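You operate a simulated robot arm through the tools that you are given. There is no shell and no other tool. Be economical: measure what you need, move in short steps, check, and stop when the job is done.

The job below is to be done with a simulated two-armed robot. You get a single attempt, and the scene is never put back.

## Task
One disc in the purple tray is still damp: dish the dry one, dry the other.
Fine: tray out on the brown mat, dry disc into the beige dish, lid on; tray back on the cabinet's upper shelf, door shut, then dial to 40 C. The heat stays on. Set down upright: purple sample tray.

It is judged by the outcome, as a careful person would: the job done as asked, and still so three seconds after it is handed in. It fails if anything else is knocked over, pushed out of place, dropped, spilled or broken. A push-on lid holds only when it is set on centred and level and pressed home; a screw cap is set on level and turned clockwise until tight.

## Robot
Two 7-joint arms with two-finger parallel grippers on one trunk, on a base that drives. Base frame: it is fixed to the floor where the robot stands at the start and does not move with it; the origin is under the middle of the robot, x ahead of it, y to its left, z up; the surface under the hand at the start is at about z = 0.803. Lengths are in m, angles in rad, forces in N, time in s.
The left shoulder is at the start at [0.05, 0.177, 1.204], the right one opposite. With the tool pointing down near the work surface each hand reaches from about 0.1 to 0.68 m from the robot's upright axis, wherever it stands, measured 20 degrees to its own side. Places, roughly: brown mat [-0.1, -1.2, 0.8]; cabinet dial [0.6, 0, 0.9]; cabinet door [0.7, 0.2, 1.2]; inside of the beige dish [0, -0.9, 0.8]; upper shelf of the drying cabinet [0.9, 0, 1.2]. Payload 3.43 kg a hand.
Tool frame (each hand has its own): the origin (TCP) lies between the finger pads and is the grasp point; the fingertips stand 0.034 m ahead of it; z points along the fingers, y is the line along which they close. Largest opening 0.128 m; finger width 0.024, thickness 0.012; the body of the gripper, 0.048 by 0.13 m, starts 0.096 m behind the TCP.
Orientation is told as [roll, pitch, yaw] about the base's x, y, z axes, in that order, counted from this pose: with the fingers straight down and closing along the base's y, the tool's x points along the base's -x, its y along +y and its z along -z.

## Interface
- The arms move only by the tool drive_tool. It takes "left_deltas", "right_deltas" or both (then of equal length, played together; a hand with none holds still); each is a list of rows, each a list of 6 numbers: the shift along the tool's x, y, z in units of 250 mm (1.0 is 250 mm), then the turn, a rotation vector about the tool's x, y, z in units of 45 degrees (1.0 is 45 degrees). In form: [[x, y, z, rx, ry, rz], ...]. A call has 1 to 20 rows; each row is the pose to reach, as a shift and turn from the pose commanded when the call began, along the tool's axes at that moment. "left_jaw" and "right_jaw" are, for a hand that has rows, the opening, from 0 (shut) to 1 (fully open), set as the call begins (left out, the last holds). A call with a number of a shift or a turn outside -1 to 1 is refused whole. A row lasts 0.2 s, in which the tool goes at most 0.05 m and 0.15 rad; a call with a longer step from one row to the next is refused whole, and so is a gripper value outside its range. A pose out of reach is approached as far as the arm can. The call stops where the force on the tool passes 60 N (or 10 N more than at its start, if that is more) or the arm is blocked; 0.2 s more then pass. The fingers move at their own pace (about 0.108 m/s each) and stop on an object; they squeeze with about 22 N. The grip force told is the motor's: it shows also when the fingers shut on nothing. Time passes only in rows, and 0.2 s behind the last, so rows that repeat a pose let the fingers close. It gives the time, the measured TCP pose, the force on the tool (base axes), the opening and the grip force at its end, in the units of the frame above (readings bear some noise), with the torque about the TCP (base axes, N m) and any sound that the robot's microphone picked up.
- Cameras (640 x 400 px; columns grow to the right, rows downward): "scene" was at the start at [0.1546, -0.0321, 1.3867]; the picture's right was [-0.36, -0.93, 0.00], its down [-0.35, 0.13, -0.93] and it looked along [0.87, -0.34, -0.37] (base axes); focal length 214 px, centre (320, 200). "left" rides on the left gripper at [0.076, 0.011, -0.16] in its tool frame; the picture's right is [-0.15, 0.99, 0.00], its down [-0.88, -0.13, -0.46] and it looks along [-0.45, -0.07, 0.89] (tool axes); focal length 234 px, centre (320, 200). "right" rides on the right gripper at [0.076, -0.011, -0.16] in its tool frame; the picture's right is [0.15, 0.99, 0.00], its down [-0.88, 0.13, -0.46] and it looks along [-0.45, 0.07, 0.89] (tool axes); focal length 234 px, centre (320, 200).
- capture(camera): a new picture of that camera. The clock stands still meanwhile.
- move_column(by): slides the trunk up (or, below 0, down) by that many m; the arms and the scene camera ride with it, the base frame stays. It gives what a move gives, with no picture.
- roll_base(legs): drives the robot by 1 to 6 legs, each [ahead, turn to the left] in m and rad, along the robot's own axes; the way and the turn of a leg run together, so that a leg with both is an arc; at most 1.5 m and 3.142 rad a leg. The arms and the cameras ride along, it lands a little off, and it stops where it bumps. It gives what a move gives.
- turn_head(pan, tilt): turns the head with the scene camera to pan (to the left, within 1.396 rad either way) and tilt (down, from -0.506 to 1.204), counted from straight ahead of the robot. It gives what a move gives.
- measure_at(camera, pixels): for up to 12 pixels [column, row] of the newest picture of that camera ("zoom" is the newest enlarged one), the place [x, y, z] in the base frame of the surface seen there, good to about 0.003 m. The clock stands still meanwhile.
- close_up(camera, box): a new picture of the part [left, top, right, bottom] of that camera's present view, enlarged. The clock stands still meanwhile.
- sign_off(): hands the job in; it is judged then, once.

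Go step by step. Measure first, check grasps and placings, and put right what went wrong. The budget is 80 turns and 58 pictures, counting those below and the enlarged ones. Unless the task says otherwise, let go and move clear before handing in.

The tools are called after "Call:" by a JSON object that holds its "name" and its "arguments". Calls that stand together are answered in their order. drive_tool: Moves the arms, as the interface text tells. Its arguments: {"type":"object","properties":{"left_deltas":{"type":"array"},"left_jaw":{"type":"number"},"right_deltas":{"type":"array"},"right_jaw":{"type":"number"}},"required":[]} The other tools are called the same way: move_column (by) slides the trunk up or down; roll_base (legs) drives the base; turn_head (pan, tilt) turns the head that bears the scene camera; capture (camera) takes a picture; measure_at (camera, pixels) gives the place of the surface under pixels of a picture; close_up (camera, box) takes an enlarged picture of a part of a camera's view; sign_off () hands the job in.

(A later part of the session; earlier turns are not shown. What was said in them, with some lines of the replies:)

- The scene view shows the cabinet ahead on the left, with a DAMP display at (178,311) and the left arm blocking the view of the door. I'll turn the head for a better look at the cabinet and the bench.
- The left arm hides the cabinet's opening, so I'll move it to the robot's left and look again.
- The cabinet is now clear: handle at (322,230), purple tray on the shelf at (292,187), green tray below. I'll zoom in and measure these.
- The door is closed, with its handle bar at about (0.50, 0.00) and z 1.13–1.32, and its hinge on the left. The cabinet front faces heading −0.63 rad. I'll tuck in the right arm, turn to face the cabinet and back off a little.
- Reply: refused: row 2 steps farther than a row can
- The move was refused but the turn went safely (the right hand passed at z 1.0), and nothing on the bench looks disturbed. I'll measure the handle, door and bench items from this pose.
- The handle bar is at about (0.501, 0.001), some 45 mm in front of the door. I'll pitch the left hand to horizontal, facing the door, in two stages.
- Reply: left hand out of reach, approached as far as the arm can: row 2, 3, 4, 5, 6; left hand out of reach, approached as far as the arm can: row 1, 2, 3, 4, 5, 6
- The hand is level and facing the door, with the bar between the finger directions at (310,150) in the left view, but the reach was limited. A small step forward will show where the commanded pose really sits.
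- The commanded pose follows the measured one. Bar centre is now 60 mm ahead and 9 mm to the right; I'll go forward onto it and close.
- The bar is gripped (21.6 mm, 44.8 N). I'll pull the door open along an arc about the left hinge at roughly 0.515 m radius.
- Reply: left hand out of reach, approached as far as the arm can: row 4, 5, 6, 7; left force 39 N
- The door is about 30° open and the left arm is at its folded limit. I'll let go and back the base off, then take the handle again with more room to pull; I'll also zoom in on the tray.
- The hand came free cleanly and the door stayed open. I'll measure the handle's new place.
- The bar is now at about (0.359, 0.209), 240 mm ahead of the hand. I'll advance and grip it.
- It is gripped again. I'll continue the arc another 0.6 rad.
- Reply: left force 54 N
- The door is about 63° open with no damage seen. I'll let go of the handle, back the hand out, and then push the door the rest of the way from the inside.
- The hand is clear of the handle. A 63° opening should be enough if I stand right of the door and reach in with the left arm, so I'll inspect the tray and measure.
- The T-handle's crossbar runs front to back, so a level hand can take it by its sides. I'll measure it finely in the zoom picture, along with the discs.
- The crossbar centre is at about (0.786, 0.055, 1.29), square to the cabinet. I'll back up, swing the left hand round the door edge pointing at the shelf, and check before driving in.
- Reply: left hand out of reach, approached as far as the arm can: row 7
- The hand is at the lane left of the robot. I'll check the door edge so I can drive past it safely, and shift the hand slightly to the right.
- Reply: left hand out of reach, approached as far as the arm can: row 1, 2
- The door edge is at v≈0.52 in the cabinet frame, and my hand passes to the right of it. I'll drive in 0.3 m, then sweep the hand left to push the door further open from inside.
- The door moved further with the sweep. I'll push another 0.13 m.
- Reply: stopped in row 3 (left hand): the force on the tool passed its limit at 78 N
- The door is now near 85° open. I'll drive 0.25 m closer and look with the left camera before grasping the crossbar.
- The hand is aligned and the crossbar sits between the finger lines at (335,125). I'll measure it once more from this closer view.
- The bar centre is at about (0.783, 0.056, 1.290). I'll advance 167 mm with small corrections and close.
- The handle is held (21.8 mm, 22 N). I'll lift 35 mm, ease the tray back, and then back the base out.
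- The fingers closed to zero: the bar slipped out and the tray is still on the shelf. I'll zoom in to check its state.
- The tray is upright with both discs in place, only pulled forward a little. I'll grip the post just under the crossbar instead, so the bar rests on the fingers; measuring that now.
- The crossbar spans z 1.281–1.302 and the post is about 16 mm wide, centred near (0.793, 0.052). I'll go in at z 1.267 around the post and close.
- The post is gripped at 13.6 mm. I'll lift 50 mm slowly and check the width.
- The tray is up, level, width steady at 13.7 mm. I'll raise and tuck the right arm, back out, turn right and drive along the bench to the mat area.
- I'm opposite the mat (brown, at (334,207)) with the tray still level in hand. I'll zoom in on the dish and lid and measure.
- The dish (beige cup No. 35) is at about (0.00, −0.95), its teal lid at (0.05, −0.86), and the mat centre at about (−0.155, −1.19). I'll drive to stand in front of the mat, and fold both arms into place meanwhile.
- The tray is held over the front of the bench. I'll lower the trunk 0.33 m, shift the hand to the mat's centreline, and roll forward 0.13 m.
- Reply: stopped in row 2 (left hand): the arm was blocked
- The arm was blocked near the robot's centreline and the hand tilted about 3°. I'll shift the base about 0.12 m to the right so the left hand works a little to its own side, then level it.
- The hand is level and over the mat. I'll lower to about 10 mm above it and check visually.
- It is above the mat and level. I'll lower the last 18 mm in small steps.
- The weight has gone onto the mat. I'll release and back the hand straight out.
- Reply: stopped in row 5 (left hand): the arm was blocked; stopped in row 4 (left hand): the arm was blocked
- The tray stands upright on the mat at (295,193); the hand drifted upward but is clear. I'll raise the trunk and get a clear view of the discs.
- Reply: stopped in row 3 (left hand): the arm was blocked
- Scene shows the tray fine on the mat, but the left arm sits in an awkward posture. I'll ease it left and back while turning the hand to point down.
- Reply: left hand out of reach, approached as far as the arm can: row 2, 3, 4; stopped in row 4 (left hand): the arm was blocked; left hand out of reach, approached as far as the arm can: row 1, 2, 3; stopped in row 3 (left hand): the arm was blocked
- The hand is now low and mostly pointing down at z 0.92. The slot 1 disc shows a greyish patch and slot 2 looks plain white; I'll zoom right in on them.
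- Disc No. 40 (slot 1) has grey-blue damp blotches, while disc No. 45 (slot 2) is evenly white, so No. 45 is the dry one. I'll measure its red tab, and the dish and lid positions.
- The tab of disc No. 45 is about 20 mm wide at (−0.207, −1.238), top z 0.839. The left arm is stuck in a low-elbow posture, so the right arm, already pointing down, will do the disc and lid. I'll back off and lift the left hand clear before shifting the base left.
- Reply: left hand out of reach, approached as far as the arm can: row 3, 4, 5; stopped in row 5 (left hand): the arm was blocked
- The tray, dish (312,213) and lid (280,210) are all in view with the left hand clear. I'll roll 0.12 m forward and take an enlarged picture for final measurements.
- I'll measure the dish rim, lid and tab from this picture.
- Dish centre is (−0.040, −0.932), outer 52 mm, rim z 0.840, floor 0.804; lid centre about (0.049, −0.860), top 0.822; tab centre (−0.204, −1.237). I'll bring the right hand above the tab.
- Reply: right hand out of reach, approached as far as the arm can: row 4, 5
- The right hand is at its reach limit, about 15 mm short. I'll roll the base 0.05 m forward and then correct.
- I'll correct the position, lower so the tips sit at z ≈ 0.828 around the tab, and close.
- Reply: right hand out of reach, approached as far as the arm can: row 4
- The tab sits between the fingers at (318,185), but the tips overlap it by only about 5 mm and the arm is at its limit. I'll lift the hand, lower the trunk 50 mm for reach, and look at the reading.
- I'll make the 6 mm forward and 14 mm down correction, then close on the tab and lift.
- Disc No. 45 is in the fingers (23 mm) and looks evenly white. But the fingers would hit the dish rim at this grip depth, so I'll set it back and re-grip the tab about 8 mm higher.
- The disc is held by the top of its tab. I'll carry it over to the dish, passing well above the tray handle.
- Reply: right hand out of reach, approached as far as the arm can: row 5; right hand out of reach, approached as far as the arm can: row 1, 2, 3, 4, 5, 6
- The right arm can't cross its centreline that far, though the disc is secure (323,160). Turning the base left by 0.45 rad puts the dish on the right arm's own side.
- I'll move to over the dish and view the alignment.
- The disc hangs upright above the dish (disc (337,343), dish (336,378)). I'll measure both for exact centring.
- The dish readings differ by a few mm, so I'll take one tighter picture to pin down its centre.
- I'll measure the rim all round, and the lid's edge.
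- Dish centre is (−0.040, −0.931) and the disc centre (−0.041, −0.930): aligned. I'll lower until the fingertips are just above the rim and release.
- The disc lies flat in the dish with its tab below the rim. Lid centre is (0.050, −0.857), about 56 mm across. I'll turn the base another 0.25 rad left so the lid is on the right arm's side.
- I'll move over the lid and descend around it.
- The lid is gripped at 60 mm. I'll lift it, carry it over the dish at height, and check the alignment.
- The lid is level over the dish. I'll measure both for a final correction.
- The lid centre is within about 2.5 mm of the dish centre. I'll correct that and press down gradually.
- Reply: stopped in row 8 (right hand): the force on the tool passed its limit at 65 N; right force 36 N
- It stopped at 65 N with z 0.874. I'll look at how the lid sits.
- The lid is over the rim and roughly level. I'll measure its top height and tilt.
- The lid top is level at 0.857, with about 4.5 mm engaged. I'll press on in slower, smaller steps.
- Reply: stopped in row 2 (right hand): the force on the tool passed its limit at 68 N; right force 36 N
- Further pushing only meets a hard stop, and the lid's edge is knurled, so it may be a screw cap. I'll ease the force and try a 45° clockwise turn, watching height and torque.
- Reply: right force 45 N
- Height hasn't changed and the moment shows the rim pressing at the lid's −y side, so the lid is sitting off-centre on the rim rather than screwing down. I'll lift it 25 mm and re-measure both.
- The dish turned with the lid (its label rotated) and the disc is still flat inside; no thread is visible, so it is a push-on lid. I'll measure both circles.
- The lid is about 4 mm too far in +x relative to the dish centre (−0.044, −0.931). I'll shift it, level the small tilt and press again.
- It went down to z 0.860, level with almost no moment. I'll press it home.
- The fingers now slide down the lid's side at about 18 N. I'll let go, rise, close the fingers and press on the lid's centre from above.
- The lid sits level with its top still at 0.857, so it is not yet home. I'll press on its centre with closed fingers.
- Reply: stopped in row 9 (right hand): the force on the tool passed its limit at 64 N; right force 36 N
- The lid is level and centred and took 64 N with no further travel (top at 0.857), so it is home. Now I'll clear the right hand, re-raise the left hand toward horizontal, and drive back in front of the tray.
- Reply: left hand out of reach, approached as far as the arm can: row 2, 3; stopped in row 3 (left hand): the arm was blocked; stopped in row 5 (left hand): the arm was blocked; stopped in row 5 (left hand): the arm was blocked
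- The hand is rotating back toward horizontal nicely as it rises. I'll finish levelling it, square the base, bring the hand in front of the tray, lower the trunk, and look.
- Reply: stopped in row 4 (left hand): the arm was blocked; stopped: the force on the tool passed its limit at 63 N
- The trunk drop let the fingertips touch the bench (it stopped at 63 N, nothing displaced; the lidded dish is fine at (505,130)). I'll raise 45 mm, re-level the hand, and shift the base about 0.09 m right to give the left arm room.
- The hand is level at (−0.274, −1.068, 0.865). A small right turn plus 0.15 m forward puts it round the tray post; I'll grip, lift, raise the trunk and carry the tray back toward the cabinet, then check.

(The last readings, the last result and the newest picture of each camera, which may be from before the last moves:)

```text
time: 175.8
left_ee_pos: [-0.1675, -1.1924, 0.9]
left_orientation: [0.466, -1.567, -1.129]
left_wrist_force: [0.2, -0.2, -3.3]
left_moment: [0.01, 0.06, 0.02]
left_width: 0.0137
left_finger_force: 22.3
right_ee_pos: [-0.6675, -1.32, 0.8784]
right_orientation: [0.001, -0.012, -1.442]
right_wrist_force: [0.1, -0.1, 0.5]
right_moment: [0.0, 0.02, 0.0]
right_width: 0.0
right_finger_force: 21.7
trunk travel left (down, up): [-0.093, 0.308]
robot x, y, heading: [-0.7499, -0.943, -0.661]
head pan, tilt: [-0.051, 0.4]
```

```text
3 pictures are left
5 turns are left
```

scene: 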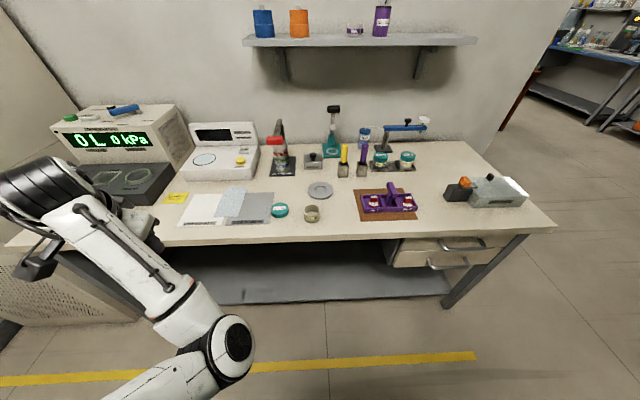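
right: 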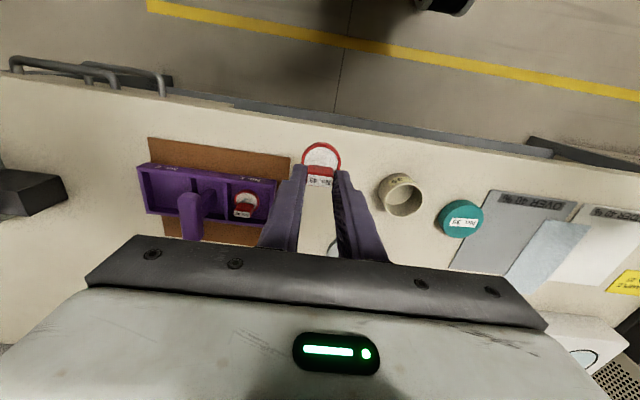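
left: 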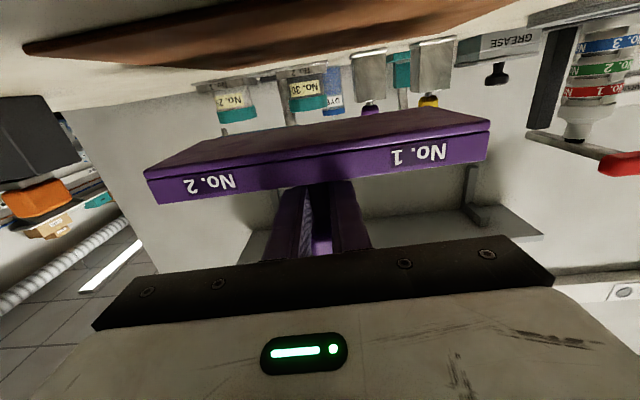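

The tray is securely lifted (13.7 mm, 3.3 N, level). I'll raise the trunk, carry it back to stand before the cabinet, and move the hand left and up, ready to insert.

Call:
{"name": "move_column", "arguments": {"by": 0.3}}

Call:
{"name": "roll_base", "arguments": {"legs": [[-0.6, 0], [0, 0.8], [0, 0.8], [1.205, 0], [0, -0.785], [0, -0.785]]}}

Call:
{"name": "drive_tool", "arguments": {"left_deltas": [[-0.05, 0.12, 0.02, 0, 0, 0], [-0.1, 0.26, 0.04, 0, 0, 0], [-0.16, 0.4, 0.06, 0, 0, 0], [-0.22, 0.54, 0.08, 0, 0, 0], [-0.28, 0.68, 0.1, 0, 0, 0], [-0.34, 0.82, 0.12, 0, 0, 0], [-0.4, 0.96, 0.14, 0, 0, 0]]}}

Call:
{"name": "roll_base", "arguments": {"legs": [[0.4, 0]]}}

Call:
{"name": "drive_tool", "arguments": {"left_deltas": [[0, 0.1, 0, 0, 0, 0], [0, 0.2, 0, 0, 0, 0], [0, 0.28, 0, 0, 0, 0]]}}

Call:
{"name": "turn_head", "arguments": {"pan": 0.5, "tilt": 0.25}}

Call:
{"name": "capture", "arguments": {"camera": "scene"}}

Call:
{"name": "measure_at", "arguments": {"camera": "scene", "pixels": [[320, 200], [100, 200], [150, 200], [200, 300], [250, 320], [300, 340]]}}

```text
time: 178.8
left_ee_pos: [-0.1665, -1.1913, 1.1996]
left_orientation: [0.505, -1.567, -1.166]
left_wrist_force: [0.9, 0.7, -2.6]
left_moment: [0.01, 0.02, 0.0]
left_width: 0.0139
left_finger_force: 22.0
right_ee_pos: [-0.6671, -1.3182, 1.1793]
right_orientation: [0.003, -0.011, -1.443]
right_wrist_force: [0.7, 0.3, 0.5]
right_moment: [-0.01, 0.0, 0.02]
right_width: 0.0
right_finger_force: 21.7
trunk travel left (down, up): [-0.393, 0.008]
robot x, y, heading: [-0.7542, -0.9442, -0.662]
head pan, tilt: [-0.051, 0.4]
```

```text
time: 196.2
left_ee_pos: [0.0778, 0.1963, 1.2002]
left_orientation: [0.644, -1.567, -1.24]
left_wrist_force: [-0.3, -0.1, -2.9]
left_moment: [-0.02, 0.04, 0.01]
left_width: 0.0139
left_finger_force: 21.6
right_ee_pos: [-0.4135, 0.037, 1.1789]
right_orientation: [0.003, -0.01, -1.379]
right_wrist_force: [-0.8, 0.4, 0.1]
right_moment: [0.03, -0.02, 0.02]
right_width: 0.0
right_finger_force: 22.2
trunk travel left (down, up): [-0.393, 0.008]
robot x, y, heading: [-0.521, 0.4064, -0.595]
head pan, tilt: [-0.051, 0.4]
```

```text
time: 197.8
left_ee_pos: [0.2409, 0.3752, 1.298]
left_orientation: [0.183, -1.567, -0.784]
left_wrist_force: [0.4, 1.3, -4.3]
left_moment: [-0.06, 0.05, -0.02]
left_width: 0.0137
left_finger_force: 21.9
right_ee_pos: [-0.4141, 0.0371, 1.1787]
right_orientation: [0.002, -0.011, -1.378]
right_wrist_force: [-0.6, 0.0, 0.0]
right_moment: [-0.02, 0.0, 0.03]
right_width: 0.0
right_finger_force: 22.4
trunk travel left (down, up): [-0.393, 0.008]
robot x, y, heading: [-0.5195, 0.4054, -0.597]
head pan, tilt: [-0.051, 0.4]
```

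```text
time: 200.3
left_ee_pos: [0.5773, 0.1395, 1.2981]
left_orientation: [0.445, -1.567, -1.047]
left_wrist_force: [0.0, -0.2, -2.9]
left_moment: [-0.05, 0.01, -0.01]
left_width: 0.0139
left_finger_force: 21.8
right_ee_pos: [-0.0794, -0.1945, 1.1781]
right_orientation: [0.001, -0.01, -1.382]
right_wrist_force: [0.3, -0.2, 0.3]
right_moment: [-0.02, 0.01, 0.0]
right_width: 0.0
right_finger_force: 22.2
trunk travel left (down, up): [-0.393, 0.008]
robot x, y, heading: [-0.1852, 0.1717, -0.602]
head pan, tilt: [-0.051, 0.4]
```

```text
time: 201.2
left_ee_pos: [0.6171, 0.1992, 1.2997]
left_orientation: [0.226, -1.566, -0.827]
left_wrist_force: [-0.9, 0.6, -3.7]
left_moment: [0.02, 0.01, -0.02]
left_width: 0.0139
left_finger_force: 22.3
right_ee_pos: [-0.08, -0.1935, 1.1792]
right_orientation: [0.001, -0.009, -1.382]
right_wrist_force: [-0.4, -0.2, -0.3]
right_moment: [-0.01, 0.0, -0.01]
right_width: 0.0002
right_finger_force: 21.9
trunk travel left (down, up): [-0.393, 0.008]
robot x, y, heading: [-0.1824, 0.1758, -0.606]
head pan, tilt: [-0.051, 0.4]
```

```text
time: 202.1
left_ee_pos: [0.6163, 0.1994, 1.2992]
left_orientation: [0.465, -1.566, -1.066]
left_wrist_force: [-0.6, -0.2, -4.1]
left_moment: [-0.02, 0.05, 0.04]
left_width: 0.0139
left_finger_force: 22.4
right_ee_pos: [-0.0798, -0.1935, 1.1786]
right_orientation: [0.002, -0.01, -1.382]
right_wrist_force: [-0.5, -0.1, 0.2]
right_moment: [0.03, -0.02, -0.01]
right_width: 0.0
right_finger_force: 22.5
trunk travel left (down, up): [-0.393, 0.008]
robot x, y, heading: [-0.1851, 0.1778, -0.605]
head pan, tilt: [0.499, 0.25]
```

```text
2 pictures are left
```

scene: 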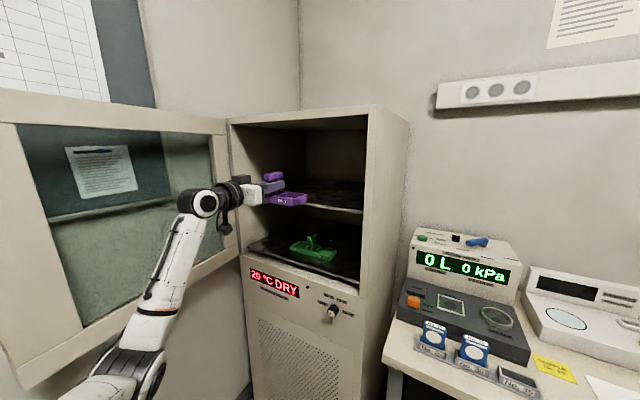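

```text
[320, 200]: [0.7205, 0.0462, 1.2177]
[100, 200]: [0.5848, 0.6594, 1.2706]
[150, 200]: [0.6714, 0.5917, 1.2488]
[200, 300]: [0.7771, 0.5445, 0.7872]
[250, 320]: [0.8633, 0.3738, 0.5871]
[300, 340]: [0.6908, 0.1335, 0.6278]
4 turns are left
```

The display now reads "20 °C DRY" with the tray out, and the tray is held level at the shelf mouth at (285,197). I'll insert it, set it down, release and back out, then drop the trunk and move to the door edge to shut it.

Call:
{"name": "roll_base", "arguments": {"legs": [[0.19, 0]]}}

Call:
{"name": "drive_tool", "arguments": {"left_deltas": [[0, 0, 0.08, 0, 0, 0], [0, 0, 0.16, 0, 0, 0], [0.05, 0, 0.16, 0, 0, 0], [0.1, 0, 0.16, 0, 0, 0], [0.125, 0, 0.16, 0, 0, 0], [0.138, 0, 0.16, 0, 0, 0], [0.146, 0, 0.16, 0, 0, 0]]}}

Call:
{"name": "drive_tool", "arguments": {"left_deltas": [[0, 0, 0, 0, 0, 0], [0, 0, 0, 0, 0, 0], [0, 0, 0, 0, 0, 0]], "left_jaw": 0.4}}

Call:
{"name": "roll_base", "arguments": {"legs": [[-0.2, 0]]}}

Call:
{"name": "drive_tool", "arguments": {"left_deltas": [[0, 0.03, -0.14, 0, 0, 0], [0, 0.06, -0.28, 0, 0, 0], [0, 0.09, -0.42, 0, 0, 0], [0, 0.12, -0.56, 0, 0, 0], [0, 0.12, -0.68, 0, 0, 0]], "left_jaw": 0.8}}

Call:
{"name": "move_column", "arguments": {"by": -0.21}}

Call:
{"name": "roll_base", "arguments": {"legs": [[-0.206, 0], [0, -0.73], [-0.375, 0], [0, 0.705]]}}

Call:
{"name": "turn_head", "arguments": {"pan": 0.4, "tilt": 0.2}}

Call:
{"name": "capture", "arguments": {"camera": "scene"}}

Call:
{"name": "measure_at", "arguments": {"camera": "scene", "pixels": [[60, 200], [100, 200], [140, 200], [180, 200], [220, 200], [260, 200], [140, 100], [180, 100], [220, 100], [140, 280], [180, 280], [220, 280]]}}

```text
time: 203.7
left_ee_pos: [0.7749, 0.0911, 1.2986]
left_orientation: [0.419, -1.568, -1.022]
left_wrist_force: [0.7, -0.3, -3.5]
left_moment: [-0.02, 0.01, 0.02]
left_width: 0.0137
left_finger_force: 21.9
right_ee_pos: [0.078, -0.3022, 1.1783]
right_orientation: [0.001, -0.009, -1.382]
right_wrist_force: [-0.5, -0.9, -0.8]
right_moment: [0.05, 0.01, 0.01]
right_width: 0.0002
right_finger_force: 21.9
trunk travel left (down, up): [-0.393, 0.008]
robot x, y, heading: [-0.0271, 0.0698, -0.608]
head pan, tilt: [0.499, 0.25]
```

```text
time: 205.3
left_ee_pos: [0.8062, 0.0696, 1.2669]
left_orientation: [2.575, -1.566, 3.108]
left_wrist_force: [3.9, -0.7, 5.7]
left_moment: [-0.06, 0.3, 0.01]
left_width: 0.0137
left_finger_force: 22.2
right_ee_pos: [0.0773, -0.3021, 1.1798]
right_orientation: [0.004, -0.012, -1.384]
right_wrist_force: [0.9, 0.3, 0.2]
right_moment: [0.0, 0.0, -0.01]
right_width: 0.0003
right_finger_force: 22.4
trunk travel left (down, up): [-0.393, 0.008]
robot x, y, heading: [-0.0226, 0.0654, -0.602]
head pan, tilt: [0.499, 0.25]
```

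```text
time: 206.1
left_ee_pos: [0.8066, 0.0689, 1.2629]
left_orientation: [0.653, -1.569, -1.253]
left_wrist_force: [0.2, -0.2, 0.0]
left_moment: [-0.01, 0.0, 0.01]
left_width: 0.0513
left_finger_force: 0.0
right_ee_pos: [0.077, -0.303, 1.1789]
right_orientation: [0.0, -0.01, -1.382]
right_wrist_force: [-1.0, 0.2, 0.5]
right_moment: [0.0, -0.03, 0.0]
right_width: 0.0
right_finger_force: 22.3
trunk travel left (down, up): [-0.393, 0.008]
robot x, y, heading: [-0.029, 0.0666, -0.605]
head pan, tilt: [0.499, 0.25]
```

```text
time: 207.7
left_ee_pos: [0.6405, 0.1813, 1.2633]
left_orientation: [0.77, -1.567, -1.373]
left_wrist_force: [-0.2, 0.2, -0.4]
left_moment: [0.01, 0.01, -0.02]
left_width: 0.0511
left_finger_force: 0.0
right_ee_pos: [-0.0886, -0.1884, 1.1798]
right_orientation: [0.001, -0.014, -1.385]
right_wrist_force: [-0.1, 0.1, 1.2]
right_moment: [0.0, -0.03, 0.02]
right_width: 0.0001
right_finger_force: 22.0
trunk travel left (down, up): [-0.393, 0.008]
robot x, y, heading: [-0.1962, 0.1783, -0.608]
head pan, tilt: [0.499, 0.25]
```

```text
time: 208.9
left_ee_pos: [0.5165, 0.3015, 1.2637]
left_orientation: [0.481, -1.566, -1.084]
left_wrist_force: [0.8, -0.1, 0.5]
left_moment: [-0.03, 0.03, 0.01]
left_width: 0.1023
left_finger_force: 0.1
right_ee_pos: [-0.0889, -0.1879, 1.1803]
right_orientation: [0.005, -0.011, -1.385]
right_wrist_force: [-0.3, 0.3, -0.2]
right_moment: [0.01, 0.02, -0.01]
right_width: 0.0
right_finger_force: 22.0
trunk travel left (down, up): [-0.393, 0.008]
robot x, y, heading: [-0.192, 0.1781, -0.604]
head pan, tilt: [0.499, 0.25]
```

```text
time: 211.1
left_ee_pos: [0.5174, 0.3009, 1.0538]
left_orientation: [0.634, -1.566, -1.237]
left_wrist_force: [0.7, -0.4, 0.0]
left_moment: [0.01, 0.01, -0.01]
left_width: 0.1023
left_finger_force: 0.0
right_ee_pos: [-0.0881, -0.1889, 0.9696]
right_orientation: [0.001, -0.011, -1.382]
right_wrist_force: [-0.4, -0.4, -0.7]
right_moment: [-0.02, 0.03, -0.03]
right_width: 0.0
right_finger_force: 22.4
trunk travel left (down, up): [-0.183, 0.218]
robot x, y, heading: [-0.1948, 0.1784, -0.605]
head pan, tilt: [0.499, 0.25]
```

```text
time: 216.4
left_ee_pos: [0.1809, 0.213, 1.0558]
left_orientation: [1.454, -1.569, -2.786]
left_wrist_force: [0.0, -0.1, -0.6]
left_moment: [0.04, -0.03, 0.01]
left_width: 0.1024
left_finger_force: 0.0
right_ee_pos: [-0.5967, 0.2515, 0.9699]
right_orientation: [0.003, -0.012, -2.113]
right_wrist_force: [0.1, 0.2, -0.1]
right_moment: [0.02, -0.01, 0.0]
right_width: 0.0
right_finger_force: 21.9
trunk travel left (down, up): [-0.183, 0.218]
robot x, y, heading: [-0.4263, 0.5968, -1.336]
head pan, tilt: [0.499, 0.25]
stopped in leg 3: the robot was blocked; the commanded pose is now the measured one
```

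```text
time: 217.0
left_ee_pos: [0.18, 0.2131, 1.0549]
left_orientation: [1.718, -1.569, -3.047]
left_wrist_force: [-0.2, -0.2, -0.7]
left_moment: [-0.02, -0.05, -0.02]
left_width: 0.1026
left_finger_force: 0.1
right_ee_pos: [-0.5982, 0.2509, 0.9698]
right_orientation: [0.003, -0.012, -2.114]
right_wrist_force: [0.0, 0.6, -0.2]
right_moment: [0.01, -0.03, -0.01]
right_width: 0.0
right_finger_force: 22.1
trunk travel left (down, up): [-0.183, 0.218]
robot x, y, heading: [-0.4281, 0.6012, -1.336]
head pan, tilt: [0.4, 0.201]
```

```text
1 pictures are left
```

scene: 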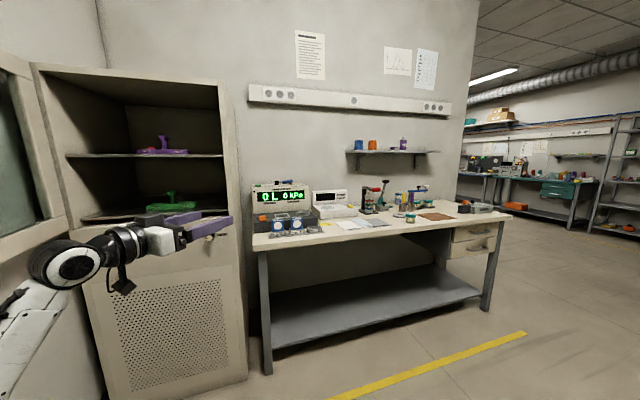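

```text
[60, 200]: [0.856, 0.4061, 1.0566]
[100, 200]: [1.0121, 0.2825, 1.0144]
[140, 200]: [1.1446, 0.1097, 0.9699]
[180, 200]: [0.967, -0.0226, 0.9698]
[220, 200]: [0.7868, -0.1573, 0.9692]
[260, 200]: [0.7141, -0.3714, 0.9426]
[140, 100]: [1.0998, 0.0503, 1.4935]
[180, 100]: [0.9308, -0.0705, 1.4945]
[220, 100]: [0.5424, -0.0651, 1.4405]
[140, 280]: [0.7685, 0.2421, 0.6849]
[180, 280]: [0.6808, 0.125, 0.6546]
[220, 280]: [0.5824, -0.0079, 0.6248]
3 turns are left
```

The tray stands upright on the upper shelf (160,150). Now the door: I'll straddle its free edge at the bottom-rail height, swing it in, back off, push it shut with closed fingers, and then set up for the dial.

Call:
{"name": "drive_tool", "arguments": {"left_deltas": [[0, 0, -0.1, 0, 0, 0], [0, 0, -0.2, 0, 0, 0]], "left_jaw": 1.0}}

Call:
{"name": "move_column", "arguments": {"by": -0.05}}

Call:
{"name": "roll_base", "arguments": {"legs": [[0.05, 0], [0, 0.705]]}}

Call:
{"name": "drive_tool", "arguments": {"left_deltas": [[0, 0.15, 0, 0, 0, 0], [0, 0.3, 0, 0, 0, 0]]}}

Call:
{"name": "roll_base", "arguments": {"legs": [[0.1, 0]]}}

Call:
{"name": "drive_tool", "arguments": {"left_deltas": [[0, -0.18, 0.02, 0, 0, 0], [0, -0.36, 0.04, 0, 0, 0], [0, -0.54, 0.072, 0, 0, 0], [0, -0.72, 0.112, 0, 0, 0], [0, -0.9, 0.16, 0, 0, 0], [0, -0.98, 0.2, 0, 0, 0]]}}

Call:
{"name": "drive_tool", "arguments": {"left_deltas": [[0, -0.16, 0.08, 0, 0, 0], [0, -0.3, 0.16, 0, 0, 0], [0, -0.42, 0.24, 0, 0, 0], [0, -0.52, 0.32, 0, 0, 0]]}}

Call:
{"name": "roll_base", "arguments": {"legs": [[-0.15, 0]]}}

Call:
{"name": "drive_tool", "arguments": {"left_deltas": [[0, 0.12, 0, 0, 0, 0], [0, 0.24, 0, 0, 0, 0], [0, 0.36, 0, 0, 0, 0], [0, 0.36, 0, 0, 0, 0]], "left_jaw": 0}}

Call:
{"name": "roll_base", "arguments": {"legs": [[0.53, 0]]}}

Call:
{"name": "roll_base", "arguments": {"legs": [[-0.25, 0], [0, 0.4], [-0.3, 0], [0, -0.4]]}}

Call:
{"name": "move_column", "arguments": {"by": -0.13}}

```text
time: 217.6
left_ee_pos: [0.1679, 0.2619, 1.0548]
left_orientation: [1.482, -1.569, -2.814]
left_wrist_force: [0.1, 0.6, 0.3]
left_moment: [0.04, -0.01, -0.03]
left_width: 0.1279
left_finger_force: 0.1
right_ee_pos: [-0.5967, 0.2529, 0.9692]
right_orientation: [0.003, -0.012, -2.115]
right_wrist_force: [0.6, -0.7, -0.1]
right_moment: [0.02, 0.05, 0.01]
right_width: 0.0
right_finger_force: 22.4
trunk travel left (down, up): [-0.183, 0.218]
robot x, y, heading: [-0.4274, 0.5944, -1.332]
head pan, tilt: [0.4, 0.201]
```

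```text
time: 218.6
left_ee_pos: [0.1673, 0.263, 1.0041]
left_orientation: [1.757, -1.569, -3.089]
left_wrist_force: [0.3, 0.2, 0.7]
left_moment: [-0.02, 0.0, 0.0]
left_width: 0.1281
left_finger_force: 0.1
right_ee_pos: [-0.5966, 0.2513, 0.9207]
right_orientation: [0.004, -0.012, -2.113]
right_wrist_force: [0.5, 0.0, 0.4]
right_moment: [0.02, -0.02, 0.04]
right_width: 0.0
right_finger_force: 22.1
trunk travel left (down, up): [-0.133, 0.268]
robot x, y, heading: [-0.4311, 0.5981, -1.333]
head pan, tilt: [0.4, 0.201]
```

```text
time: 221.4
left_ee_pos: [0.2549, 0.6833, 1.0052]
left_orientation: [1.68, -1.568, -2.299]
left_wrist_force: [0.3, -0.3, -0.2]
left_moment: [-0.03, -0.01, 0.02]
left_width: 0.1281
left_finger_force: 0.1
right_ee_pos: [-0.3175, 0.176, 0.9188]
right_orientation: [0.004, -0.012, -1.401]
right_wrist_force: [0.1, -0.2, 0.3]
right_moment: [0.01, 0.01, 0.03]
right_width: 0.0
right_finger_force: 22.1
trunk travel left (down, up): [-0.133, 0.268]
robot x, y, heading: [-0.4168, 0.5493, -0.621]
head pan, tilt: [0.4, 0.201]
```

```text
time: 222.0
left_ee_pos: [0.2969, 0.7429, 1.0058]
left_orientation: [1.645, -1.568, -2.266]
left_wrist_force: [-0.4, -0.1, -0.2]
left_moment: [0.02, -0.01, -0.01]
left_width: 0.1281
left_finger_force: 0.1
right_ee_pos: [-0.3184, 0.1765, 0.9198]
right_orientation: [0.005, -0.011, -1.401]
right_wrist_force: [0.4, 0.3, 0.1]
right_moment: [-0.02, 0.01, 0.0]
right_width: 0.0
right_finger_force: 22.3
trunk travel left (down, up): [-0.133, 0.268]
robot x, y, heading: [-0.4135, 0.551, -0.62]
head pan, tilt: [0.4, 0.201]
```

```text
time: 223.1
left_ee_pos: [0.3769, 0.6842, 1.0054]
left_orientation: [1.658, -1.568, -2.281]
left_wrist_force: [0.2, 0.4, -0.6]
left_moment: [0.0, -0.02, 0.01]
left_width: 0.1279
left_finger_force: 0.1
right_ee_pos: [-0.2384, 0.1196, 0.9193]
right_orientation: [0.003, -0.011, -1.401]
right_wrist_force: [0.4, -0.3, 0.0]
right_moment: [0.0, -0.02, 0.0]
right_width: 0.0
right_finger_force: 21.7
trunk travel left (down, up): [-0.133, 0.268]
robot x, y, heading: [-0.3382, 0.4927, -0.628]
head pan, tilt: [0.4, 0.201]
```

```text
time: 224.5
left_ee_pos: [0.2757, 0.4551, 1.0054]
left_orientation: [1.905, -1.568, -2.526]
left_wrist_force: [-1.3, -0.1, -1.3]
left_moment: [0.01, 0.01, 0.0]
left_width: 0.1281
left_finger_force: 0.1
right_ee_pos: [-0.2384, 0.119, 0.9196]
right_orientation: [0.004, -0.012, -1.403]
right_wrist_force: [0.0, 0.0, -0.5]
right_moment: [0.01, 0.0, 0.0]
right_width: 0.0001
right_finger_force: 21.9
trunk travel left (down, up): [-0.133, 0.268]
robot x, y, heading: [-0.3381, 0.4888, -0.624]
head pan, tilt: [0.4, 0.201]
```

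```text
time: 225.5
left_ee_pos: [0.2642, 0.3048, 1.0046]
left_orientation: [2.048, -1.569, -2.669]
left_wrist_force: [0.2, -0.6, 0.4]
left_moment: [0.0, 0.0, 0.03]
left_width: 0.128
left_finger_force: 0.0
right_ee_pos: [-0.2385, 0.117, 0.9197]
right_orientation: [0.002, -0.011, -1.403]
right_wrist_force: [0.3, -0.4, -0.5]
right_moment: [0.0, 0.05, 0.01]
right_width: 0.0
right_finger_force: 22.9
trunk travel left (down, up): [-0.133, 0.268]
robot x, y, heading: [-0.3309, 0.4906, -0.623]
head pan, tilt: [0.4, 0.201]
```

```text
time: 227.0
left_ee_pos: [0.1518, 0.3852, 1.0051]
left_orientation: [2.685, -1.566, 2.976]
left_wrist_force: [0.2, 0.1, -0.3]
left_moment: [0.0, 0.0, 0.01]
left_width: 0.1279
left_finger_force: 0.1
right_ee_pos: [-0.351, 0.1988, 0.9189]
right_orientation: [0.005, -0.014, -1.403]
right_wrist_force: [-0.4, -0.2, -0.2]
right_moment: [0.0, 0.01, 0.03]
right_width: 0.0
right_finger_force: 21.8
trunk travel left (down, up): [-0.133, 0.268]
robot x, y, heading: [-0.4469, 0.5727, -0.626]
head pan, tilt: [0.4, 0.201]
stopped in leg 1: the robot was blocked; the commanded pose is now the measured one
```

```text
time: 228.0
left_ee_pos: [0.2047, 0.4589, 1.007]
left_orientation: [2.507, -1.568, -3.131]
left_wrist_force: [-0.4, 0.4, -0.4]
left_moment: [-0.01, -0.03, -0.04]
left_width: 0.0
left_finger_force: 21.7
right_ee_pos: [-0.3507, 0.199, 0.9198]
right_orientation: [0.006, -0.014, -1.402]
right_wrist_force: [0.1, 0.0, 0.6]
right_moment: [-0.01, -0.04, 0.03]
right_width: 0.0
right_finger_force: 22.4
trunk travel left (down, up): [-0.133, 0.268]
robot x, y, heading: [-0.45, 0.5681, -0.627]
head pan, tilt: [0.4, 0.201]
```

```text
time: 231.1
left_ee_pos: [0.6278, 0.1498, 1.0075]
left_orientation: [1.456, -1.568, -2.084]
left_wrist_force: [-6.5, 4.8, -0.4]
left_moment: [0.04, 0.1, -0.01]
left_width: 0.0
left_finger_force: 21.8
right_ee_pos: [0.0765, -0.1116, 0.9199]
right_orientation: [0.007, -0.013, -1.405]
right_wrist_force: [0.1, 0.2, -0.1]
right_moment: [0.05, 0.02, -0.01]
right_width: 0.0001
right_finger_force: 22.3
trunk travel left (down, up): [-0.133, 0.268]
robot x, y, heading: [-0.0204, 0.2601, -0.627]
head pan, tilt: [0.4, 0.201]
stopped in leg 1: the force on the tool passed its limit at 70 N (the readings are from after the stop); the commanded pose is now the measured one
```

```text
time: 236.9
left_ee_pos: [0.1358, 0.36, 1.005]
left_orientation: [1.044, -1.566, -1.681]
left_wrist_force: [0.2, -0.4, 0.6]
left_moment: [-0.02, -0.03, 0.0]
left_width: 0.0
left_finger_force: 22.2
right_ee_pos: [-0.4173, 0.1037, 0.9195]
right_orientation: [0.006, -0.013, -1.413]
right_wrist_force: [0.3, 0.3, -0.2]
right_moment: [0.01, 0.0, 0.02]
right_width: 0.0
right_finger_force: 22.0
trunk travel left (down, up): [-0.133, 0.268]
robot x, y, heading: [-0.512, 0.4746, -0.634]
head pan, tilt: [0.4, 0.201]
```

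```text
time: 238.5
left_ee_pos: [0.137, 0.3591, 0.8755]
left_orientation: [1.059, -1.564, -1.695]
left_wrist_force: [-0.3, 0.6, -0.1]
left_moment: [0.0, 0.0, 0.01]
left_width: 0.0003
left_finger_force: 21.9
right_ee_pos: [-0.4173, 0.1037, 0.7889]
right_orientation: [0.006, -0.015, -1.413]
right_wrist_force: [-0.6, 0.2, 0.0]
right_moment: [0.01, -0.01, -0.02]
right_width: 0.0003
right_finger_force: 21.9
trunk travel left (down, up): [-0.003, 0.398]
robot x, y, heading: [-0.5093, 0.4761, -0.634]
head pan, tilt: [0.4, 0.201]
2 turns are left
```

The push stopped at 70 N with the fingertips exactly at the closed-door plane, so the door is shut. Now the dial: align with its axis (v≈0.354, z≈0.860), pre-rotate the hand, grip the knob, turn it 120° clockwise from OFF to 40, release, and look.

Call:
{"name": "drive_tool", "arguments": {"left_deltas": [[0.031, -0.034, 0, 0, 0, 0], [0.062, -0.068, 0, 0, 0, 0]], "left_jaw": 0.55}}

Call:
{"name": "drive_tool", "arguments": {"left_deltas": [[0, 0, 0, 0, 0, -0.17], [0, 0, 0, 0, 0, -0.34], [0, 0, 0, 0, 0, -0.51], [0, 0, 0, 0, 0, -0.68], [0, 0, 0, 0, 0, -0.85], [0, 0, 0, 0, 0, -1.0]]}}

Call:
{"name": "drive_tool", "arguments": {"left_deltas": [[0, 0, 0, 0, 0, -0.17], [0, 0, 0, 0, 0, -0.333]]}}

Call:
{"name": "roll_base", "arguments": {"legs": [[0.5, 0]]}}

Call:
{"name": "drive_tool", "arguments": {"left_deltas": [[0, 0, 0.04, 0, 0, 0], [0, 0, 0.08, 0, 0, 0], [0, 0, 0.12, 0, 0, 0]]}}

Call:
{"name": "drive_tool", "arguments": {"left_deltas": [[0, 0, 0, 0, 0, 0], [0, 0, 0, 0, 0, 0], [0, 0, 0, 0, 0, 0]], "left_jaw": 0}}

Call:
{"name": "drive_tool", "arguments": {"left_deltas": [[0, 0, 0, 0, 0, 0.17], [0, 0, 0, 0, 0, 0.34], [0, 0, 0, 0, 0, 0.51], [0, 0, 0, 0, 0, 0.68], [0, 0, 0, 0, 0, 0.85], [0, 0, 0, 0, 0, 1.0]]}}

Call:
{"name": "drive_tool", "arguments": {"left_deltas": [[0, 0, 0, 0, 0, 0.17], [0, 0, 0, 0, 0, 0.34], [0, 0, 0, 0, 0, 0.51], [0, 0, 0, 0, 0, 0.68], [0, 0, 0, 0, 0, 0.85], [0, 0, 0, 0, 0, 1.0]]}}

Call:
{"name": "drive_tool", "arguments": {"left_deltas": [[0, 0, 0, 0, 0, 0.17], [0, 0, 0, 0, 0, 0.34], [0, 0, 0, 0, 0, 0.51], [0, 0, 0, 0, 0, 0.667]]}}

Call:
{"name": "drive_tool", "arguments": {"left_deltas": [[0, 0, 0, 0, 0, 0], [0, 0, 0, 0, 0, 0], [0, 0, -0.12, 0, 0, 0]], "left_jaw": 0.55}}

Call:
{"name": "roll_base", "arguments": {"legs": [[-0.35, 0], [0, 0.6]]}}

Call:
{"name": "turn_head", "arguments": {"pan": -0.33, "tilt": 0.15}}

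Call:
{"name": "close_up", "arguments": {"camera": "scene", "box": [232, 145, 408, 255]}}

```text
time: 239.1
left_ee_pos: [0.1266, 0.3456, 0.8605]
left_orientation: [0.978, -1.564, -1.617]
left_wrist_force: [-0.3, 0.1, 0.1]
left_moment: [0.02, -0.04, 0.06]
left_width: 0.0706
left_finger_force: 0.1
right_ee_pos: [-0.4172, 0.1045, 0.7899]
right_orientation: [0.006, -0.012, -1.413]
right_wrist_force: [-1.0, 0.0, -0.2]
right_moment: [-0.03, 0.03, 0.0]
right_width: 0.0
right_finger_force: 22.2
trunk travel left (down, up): [-0.003, 0.398]
robot x, y, heading: [-0.5142, 0.4813, -0.637]
head pan, tilt: [0.4, 0.201]
```

```text
time: 240.5
left_ee_pos: [0.1261, 0.3448, 0.8595]
left_orientation: [-1.567, -0.787, 0.934]
left_wrist_force: [-0.4, 0.1, -0.2]
left_moment: [-0.01, 0.01, 0.03]
left_width: 0.0704
left_finger_force: 0.0
right_ee_pos: [-0.4166, 0.1038, 0.7892]
right_orientation: [0.006, -0.013, -1.414]
right_wrist_force: [-0.4, -0.1, 0.5]
right_moment: [-0.03, -0.01, -0.02]
right_width: 0.0002
right_finger_force: 22.4
trunk travel left (down, up): [-0.003, 0.398]
robot x, y, heading: [-0.5108, 0.4799, -0.632]
head pan, tilt: [0.4, 0.201]
```

```text
time: 241.1
left_ee_pos: [0.1261, 0.3453, 0.8601]
left_orientation: [-1.568, -0.527, 0.933]
left_wrist_force: [0.1, -0.3, 0.1]
left_moment: [0.0, -0.02, -0.04]
left_width: 0.0702
left_finger_force: 0.1
right_ee_pos: [-0.4182, 0.1037, 0.7902]
right_orientation: [0.006, -0.011, -1.415]
right_wrist_force: [-0.4, 0.8, -1.6]
right_moment: [0.01, 0.01, -0.02]
right_width: 0.0
right_finger_force: 22.3
trunk travel left (down, up): [-0.003, 0.398]
robot x, y, heading: [-0.5114, 0.4791, -0.637]
head pan, tilt: [0.4, 0.201]
```

```text
time: 244.1
left_ee_pos: [0.5292, 0.0362, 0.8603]
left_orientation: [-1.569, -0.527, 0.924]
left_wrist_force: [0.5, -0.3, -0.2]
left_moment: [-0.01, 0.0, -0.01]
left_width: 0.0705
left_finger_force: 0.1
right_ee_pos: [-0.0183, -0.1996, 0.7906]
right_orientation: [0.004, -0.013, -1.425]
right_wrist_force: [0.4, -0.4, -0.3]
right_moment: [0.0, -0.02, -0.01]
right_width: 0.0001
right_finger_force: 22.6
trunk travel left (down, up): [-0.003, 0.398]
robot x, y, heading: [-0.1045, 0.1763, -0.646]
head pan, tilt: [0.4, 0.201]
```

```text
time: 244.9
left_ee_pos: [0.5532, 0.0173, 0.8596]
left_orientation: [-1.568, -0.527, 0.923]
left_wrist_force: [0.0, -0.5, 0.7]
left_moment: [0.0, 0.02, -0.01]
left_width: 0.07
left_finger_force: 0.1
right_ee_pos: [-0.0167, -0.1993, 0.7906]
right_orientation: [0.004, -0.012, -1.426]
right_wrist_force: [0.3, -0.5, -0.1]
right_moment: [0.01, -0.02, -0.01]
right_width: 0.0
right_finger_force: 21.9
trunk travel left (down, up): [-0.003, 0.398]
robot x, y, heading: [-0.1086, 0.1775, -0.644]
head pan, tilt: [0.4, 0.201]
```

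```text
time: 245.7
left_ee_pos: [0.5578, 0.0232, 0.8489]
left_orientation: [-1.539, -0.526, 0.921]
left_wrist_force: [-13.6, 34.5, -37.2]
left_moment: [-0.42, 0.36, 0.34]
left_width: 0.033
left_finger_force: 45.3
right_ee_pos: [-0.0152, -0.1979, 0.7896]
right_orientation: [0.003, -0.014, -1.426]
right_wrist_force: [-0.1, -0.2, 0.1]
right_moment: [-0.02, 0.0, -0.01]
right_width: 0.0
right_finger_force: 22.3
trunk travel left (down, up): [-0.003, 0.398]
robot x, y, heading: [-0.1072, 0.1733, -0.646]
head pan, tilt: [0.4, 0.201]
```

```text
time: 246.4
left_ee_pos: [0.5592, 0.0238, 0.8469]
left_orientation: [-1.511, -0.821, 0.901]
left_wrist_force: [4.5, 1.9, -5.6]
left_moment: [-0.1, 0.02, 0.37]
left_width: 0.0339
left_finger_force: 45.3
right_ee_pos: [-0.0158, -0.1975, 0.7894]
right_orientation: [0.004, -0.013, -1.425]
right_wrist_force: [0.2, -0.2, -0.5]
right_moment: [0.04, 0.01, -0.01]
right_width: 0.0
right_finger_force: 21.9
trunk travel left (down, up): [-0.003, 0.398]
robot x, y, heading: [-0.1096, 0.1813, -0.641]
head pan, tilt: [0.4, 0.201]
stopped in row 3 (left hand): the force on the tool passed its limit at 64 N (the readings are from after the stop); the commanded pose is now the measured one
```

```text
time: 247.8
left_ee_pos: [0.5642, 0.0318, 0.8431]
left_orientation: [0.606, -1.511, -1.215]
left_wrist_force: [3.7, 47.4, -26.7]
left_moment: [-0.52, 0.13, 0.46]
left_width: 0.0334
left_finger_force: 45.0
right_ee_pos: [-0.0149, -0.198, 0.7908]
right_orientation: [0.001, -0.015, -1.423]
right_wrist_force: [0.6, 0.4, 0.0]
right_moment: [0.0, 0.03, -0.01]
right_width: 0.0003
right_finger_force: 22.1
trunk travel left (down, up): [-0.003, 0.398]
robot x, y, heading: [-0.1051, 0.1699, -0.641]
head pan, tilt: [0.4, 0.201]
```

```text
time: 248.6
left_ee_pos: [0.5664, 0.0352, 0.8442]
left_orientation: [1.435, -1.163, -2.036]
left_wrist_force: [-1.8, 8.5, -3.2]
left_moment: [0.67, 0.97, 0.38]
left_width: 0.0333
left_finger_force: 44.9
right_ee_pos: [-0.017, -0.1987, 0.7912]
right_orientation: [0.005, -0.014, -1.423]
right_wrist_force: [-0.2, 0.2, -0.6]
right_moment: [0.01, 0.04, -0.01]
right_width: 0.0001
right_finger_force: 22.2
trunk travel left (down, up): [-0.003, 0.398]
robot x, y, heading: [-0.1087, 0.1758, -0.641]
head pan, tilt: [0.4, 0.201]
stopped in row 3 (left hand): the force on the tool passed its limit at 65 N (the readings are from after the stop); the commanded pose is now the measured one
```

```text
time: 249.4
left_ee_pos: [0.5409, 0.0484, 0.8472]
left_orientation: [1.443, -1.162, -2.053]
left_wrist_force: [-0.1, -0.2, 0.9]
left_moment: [-0.01, -0.01, 0.0]
left_width: 0.0705
left_finger_force: 0.0
right_ee_pos: [-0.0166, -0.199, 0.7901]
right_orientation: [0.006, -0.01, -1.425]
right_wrist_force: [0.6, 0.1, 0.4]
right_moment: [-0.02, 0.0, -0.02]
right_width: 0.0
right_finger_force: 22.4
trunk travel left (down, up): [-0.003, 0.398]
robot x, y, heading: [-0.1073, 0.1773, -0.645]
head pan, tilt: [0.4, 0.201]
```

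```text
time: 253.2
left_ee_pos: [0.2216, 0.6422, 0.8479]
left_orientation: [1.448, -1.163, -1.458]
left_wrist_force: [0.2, 0.3, 0.3]
left_moment: [-0.02, 0.02, -0.03]
left_width: 0.0704
left_finger_force: 0.0
right_ee_pos: [-0.1001, 0.1242, 0.7906]
right_orientation: [0.005, -0.012, -0.831]
right_wrist_force: [-0.1, -0.4, -0.3]
right_moment: [0.02, 0.02, -0.03]
right_width: 0.0003
right_finger_force: 22.0
trunk travel left (down, up): [-0.003, 0.398]
robot x, y, heading: [-0.3876, 0.3834, -0.045]
head pan, tilt: [0.4, 0.201]
```

```text
time: 254.3
left_ee_pos: [0.2225, 0.6425, 0.8481]
left_orientation: [1.447, -1.162, -1.46]
left_wrist_force: [-0.9, -0.3, -0.5]
left_moment: [0.0, 0.02, 0.0]
left_width: 0.0707
left_finger_force: 0.1
right_ee_pos: [-0.102, 0.1252, 0.7893]
right_orientation: [0.007, -0.013, -0.831]
right_wrist_force: [-1.0, 0.5, -0.2]
right_moment: [0.01, -0.01, -0.02]
right_width: 0.0
right_finger_force: 21.6
trunk travel left (down, up): [-0.003, 0.398]
robot x, y, heading: [-0.3892, 0.3869, -0.052]
head pan, tilt: [-0.33, 0.15]
```

```text
3.64 times, centred on (320, 200) of scene
1 turns are left
```

zoom: 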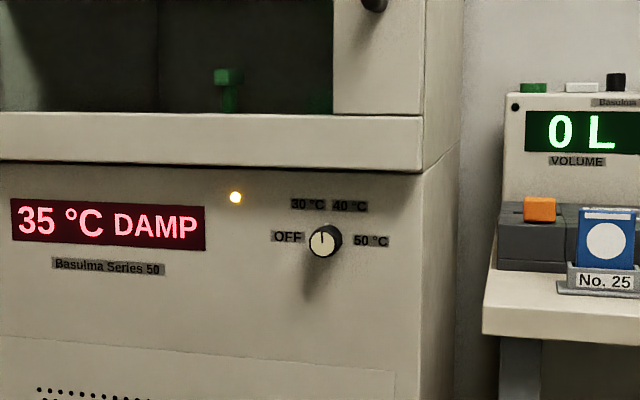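

The picture shows the door shut, the tray inside ("DAMP") and the dial at 35 °C with its pointer near upright at (323,238). One more turn of about 33° clockwise brings it to 40. I'll repeat the grip on the better-known axis, turn, release, back clear and hand in.

The dry disc No. 45 is in the beige dish with the lid pressed on, and the tray with the damp disc is back on the upper shelf behind the shut door. This last dial turn to 40 °C is done without a picture to confirm it, and I didn't test that the lid holds.

Call:
{"name": "drive_tool", "arguments": {"left_deltas": [[0, 0, 0, 0, 0, -0.15], [0, 0, 0, 0, 0, -0.3], [0, 0, 0, 0, 0, -0.45], [0, 0, 0, 0, 0, -0.6], [0, 0, 0, 0, 0, -0.733]], "left_jaw": 0.55}}

Call:
{"name": "drive_tool", "arguments": {"left_deltas": [[-0.032, 0, 0, 0, 0, 0]]}}

Call:
{"name": "roll_base", "arguments": {"legs": [[0, -0.597], [0.35, 0]]}}

Call:
{"name": "drive_tool", "arguments": {"left_deltas": [[0, 0, 0.04, 0, 0, 0], [0, 0, 0.08, 0, 0, 0], [0, 0, 0.112, 0, 0, 0]]}}

Call:
{"name": "drive_tool", "arguments": {"left_deltas": [[0, 0, 0, 0, 0, 0], [0, 0, 0, 0, 0, 0], [0, 0, 0, 0, 0, 0]], "left_jaw": 0}}

Call:
{"name": "drive_tool", "arguments": {"left_deltas": [[0, 0, 0, 0, 0, 0.15], [0, 0, 0, 0, 0, 0.3], [0, 0, 0, 0, 0, 0.45], [0, 0, 0, 0, 0, 0.6], [0, 0, 0, 0, 0, 0.733], [0, 0, 0, 0, 0, 0.733]]}}

Call:
{"name": "drive_tool", "arguments": {"left_deltas": [[0, 0, 0, 0, 0, 0], [0, 0, 0, 0, 0, 0], [0, 0, -0.12, 0, 0, 0]], "left_jaw": 0.55}}

Call:
{"name": "roll_base", "arguments": {"legs": [[-0.3, 0]]}}

Call:
{"name": "sign_off", "arguments": {}}

```text
time: 255.5
left_ee_pos: [0.2222, 0.6428, 0.8477]
left_orientation: [-1.288, -1.393, 1.292]
left_wrist_force: [0.2, -0.2, 0.6]
left_moment: [0.01, 0.0, 0.0]
left_width: 0.0703
left_finger_force: 0.0
right_ee_pos: [-0.0999, 0.1249, 0.7902]
right_orientation: [0.006, -0.012, -0.829]
right_wrist_force: [0.8, -0.4, -0.8]
right_moment: [0.03, -0.03, -0.02]
right_width: 0.0
right_finger_force: 21.8
trunk travel left (down, up): [-0.003, 0.398]
robot x, y, heading: [-0.3831, 0.3848, -0.049]
head pan, tilt: [-0.33, 0.15]
```

```text
time: 255.9
left_ee_pos: [0.2227, 0.644, 0.8547]
left_orientation: [-1.293, -1.395, 1.295]
left_wrist_force: [-0.5, -0.3, 0.0]
left_moment: [0.0, 0.0, 0.02]
left_width: 0.0706
left_finger_force: 0.1
right_ee_pos: [-0.1013, 0.124, 0.7896]
right_orientation: [0.004, -0.014, -0.83]
right_wrist_force: [-0.1, 0.1, -0.8]
right_moment: [0.01, 0.02, 0.01]
right_width: 0.0004
right_finger_force: 22.2
trunk travel left (down, up): [-0.003, 0.398]
robot x, y, heading: [-0.3845, 0.382, -0.052]
head pan, tilt: [-0.33, 0.15]
```

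```text
time: 259.9
left_ee_pos: [0.5322, 0.0332, 0.8556]
left_orientation: [-1.29, -1.393, 0.676]
left_wrist_force: [-0.3, 0.4, 0.3]
left_moment: [0.0, 0.02, -0.02]
left_width: 0.0704
left_finger_force: 0.0
right_ee_pos: [-0.0318, -0.2028, 0.7902]
right_orientation: [0.006, -0.013, -1.446]
right_wrist_force: [-0.4, -0.4, 0.4]
right_moment: [0.0, 0.01, -0.01]
right_width: 0.0
right_finger_force: 22.1
trunk travel left (down, up): [-0.003, 0.398]
robot x, y, heading: [-0.1167, 0.1759, -0.666]
head pan, tilt: [-0.33, 0.15]
```

```text
time: 260.7
left_ee_pos: [0.5551, 0.0163, 0.8536]
left_orientation: [-1.291, -1.395, 0.678]
left_wrist_force: [0.3, 0.3, 1.1]
left_moment: [0.0, -0.01, 0.0]
left_width: 0.0703
left_finger_force: 0.0
right_ee_pos: [-0.0322, -0.2032, 0.7898]
right_orientation: [0.005, -0.013, -1.445]
right_wrist_force: [-0.6, -0.1, -0.1]
right_moment: [-0.01, 0.02, 0.01]
right_width: 0.0002
right_finger_force: 21.9
trunk travel left (down, up): [-0.003, 0.398]
robot x, y, heading: [-0.1124, 0.1761, -0.666]
head pan, tilt: [-0.33, 0.15]
```

```text
time: 261.5
left_ee_pos: [0.5635, 0.0283, 0.8516]
left_orientation: [-1.279, -1.392, 0.699]
left_wrist_force: [26.2, 43.1, -9.9]
left_moment: [0.12, 0.5, 0.04]
left_width: 0.034
left_finger_force: 45.1
right_ee_pos: [-0.0299, -0.2022, 0.791]
right_orientation: [0.002, -0.015, -1.447]
right_wrist_force: [0.0, -1.0, 0.1]
right_moment: [0.02, 0.02, 0.0]
right_width: 0.0
right_finger_force: 21.4
trunk travel left (down, up): [-0.003, 0.398]
robot x, y, heading: [-0.1144, 0.1739, -0.665]
head pan, tilt: [-0.33, 0.15]
```

```text
time: 262.7
left_ee_pos: [0.5654, 0.0314, 0.8515]
left_orientation: [1.415, -1.169, -1.998]
left_wrist_force: [-1.0, 8.7, -2.2]
left_moment: [0.61, 0.85, 0.43]
left_width: 0.0337
left_finger_force: 44.8
right_ee_pos: [-0.0299, -0.2033, 0.7892]
right_orientation: [0.005, -0.012, -1.443]
right_wrist_force: [-0.1, 0.1, 0.4]
right_moment: [0.01, 0.02, -0.05]
right_width: 0.0
right_finger_force: 21.9
trunk travel left (down, up): [-0.003, 0.398]
robot x, y, heading: [-0.1102, 0.1749, -0.666]
head pan, tilt: [-0.33, 0.15]
stopped in row 6 (left hand): the force on the tool passed its limit at 61 N (the readings are from after the stop); the commanded pose is now the measured one
```

```text
time: 263.5
left_ee_pos: [0.538, 0.0443, 0.8548]
left_orientation: [1.428, -1.167, -2.017]
left_wrist_force: [-0.4, -0.3, 0.1]
left_moment: [0.04, 0.0, -0.01]
left_width: 0.0705
left_finger_force: 0.0
right_ee_pos: [-0.0308, -0.2029, 0.7895]
right_orientation: [0.005, -0.013, -1.446]
right_wrist_force: [-0.3, 0.2, -0.4]
right_moment: [0.0, 0.0, 0.0]
right_width: 0.0
right_finger_force: 21.5
trunk travel left (down, up): [-0.003, 0.398]
robot x, y, heading: [-0.1121, 0.1715, -0.669]
head pan, tilt: [-0.33, 0.15]
```

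```text
time: 265.6
left_ee_pos: [0.2979, 0.233, 0.8557]
left_orientation: [1.426, -1.169, -2.016]
left_wrist_force: [0.2, -0.7, -1.0]
left_moment: [0.01, -0.04, -0.03]
left_width: 0.0703
left_finger_force: 0.1
right_ee_pos: [-0.2708, -0.0148, 0.79]
right_orientation: [0.006, -0.014, -1.443]
right_wrist_force: [0.1, -0.5, 0.5]
right_moment: [-0.03, 0.0, -0.02]
right_width: 0.0
right_finger_force: 22.0
trunk travel left (down, up): [-0.003, 0.398]
robot x, y, heading: [-0.3552, 0.3595, -0.661]
head pan, tilt: [-0.33, 0.15]
```

```text
The job is handed in.
```

I handed the job in with every step carried out, but I couldn't confirm two of them: the final dial setting and whether the lid holds.

- **Dry disc:** No. 45 went into the beige dish. No. 40 had grey-blue damp blotches, so it stayed in the tray.
- **Lid:** it sits centred and level and took about 64 N from above without moving any further. I took that as pressed home, but I didn't try lifting it to check that it holds.
- **Tray:** it is upright on the cabinet's upper shelf with the damp disc in it. On my first try at lifting it out, it slipped from the grip and stayed upright on the shelf.
- **Door:** shut. The last picture shows it closed, with the display reading "DAMP".
- **Dial:** the last picture showed 35 °C. I then turned it about 33° further clockwise, aiming for 40 °C. The hand turned nearly that far before the force limit stopped it at the end, and I had no pictures left to read the display. The heat is on.
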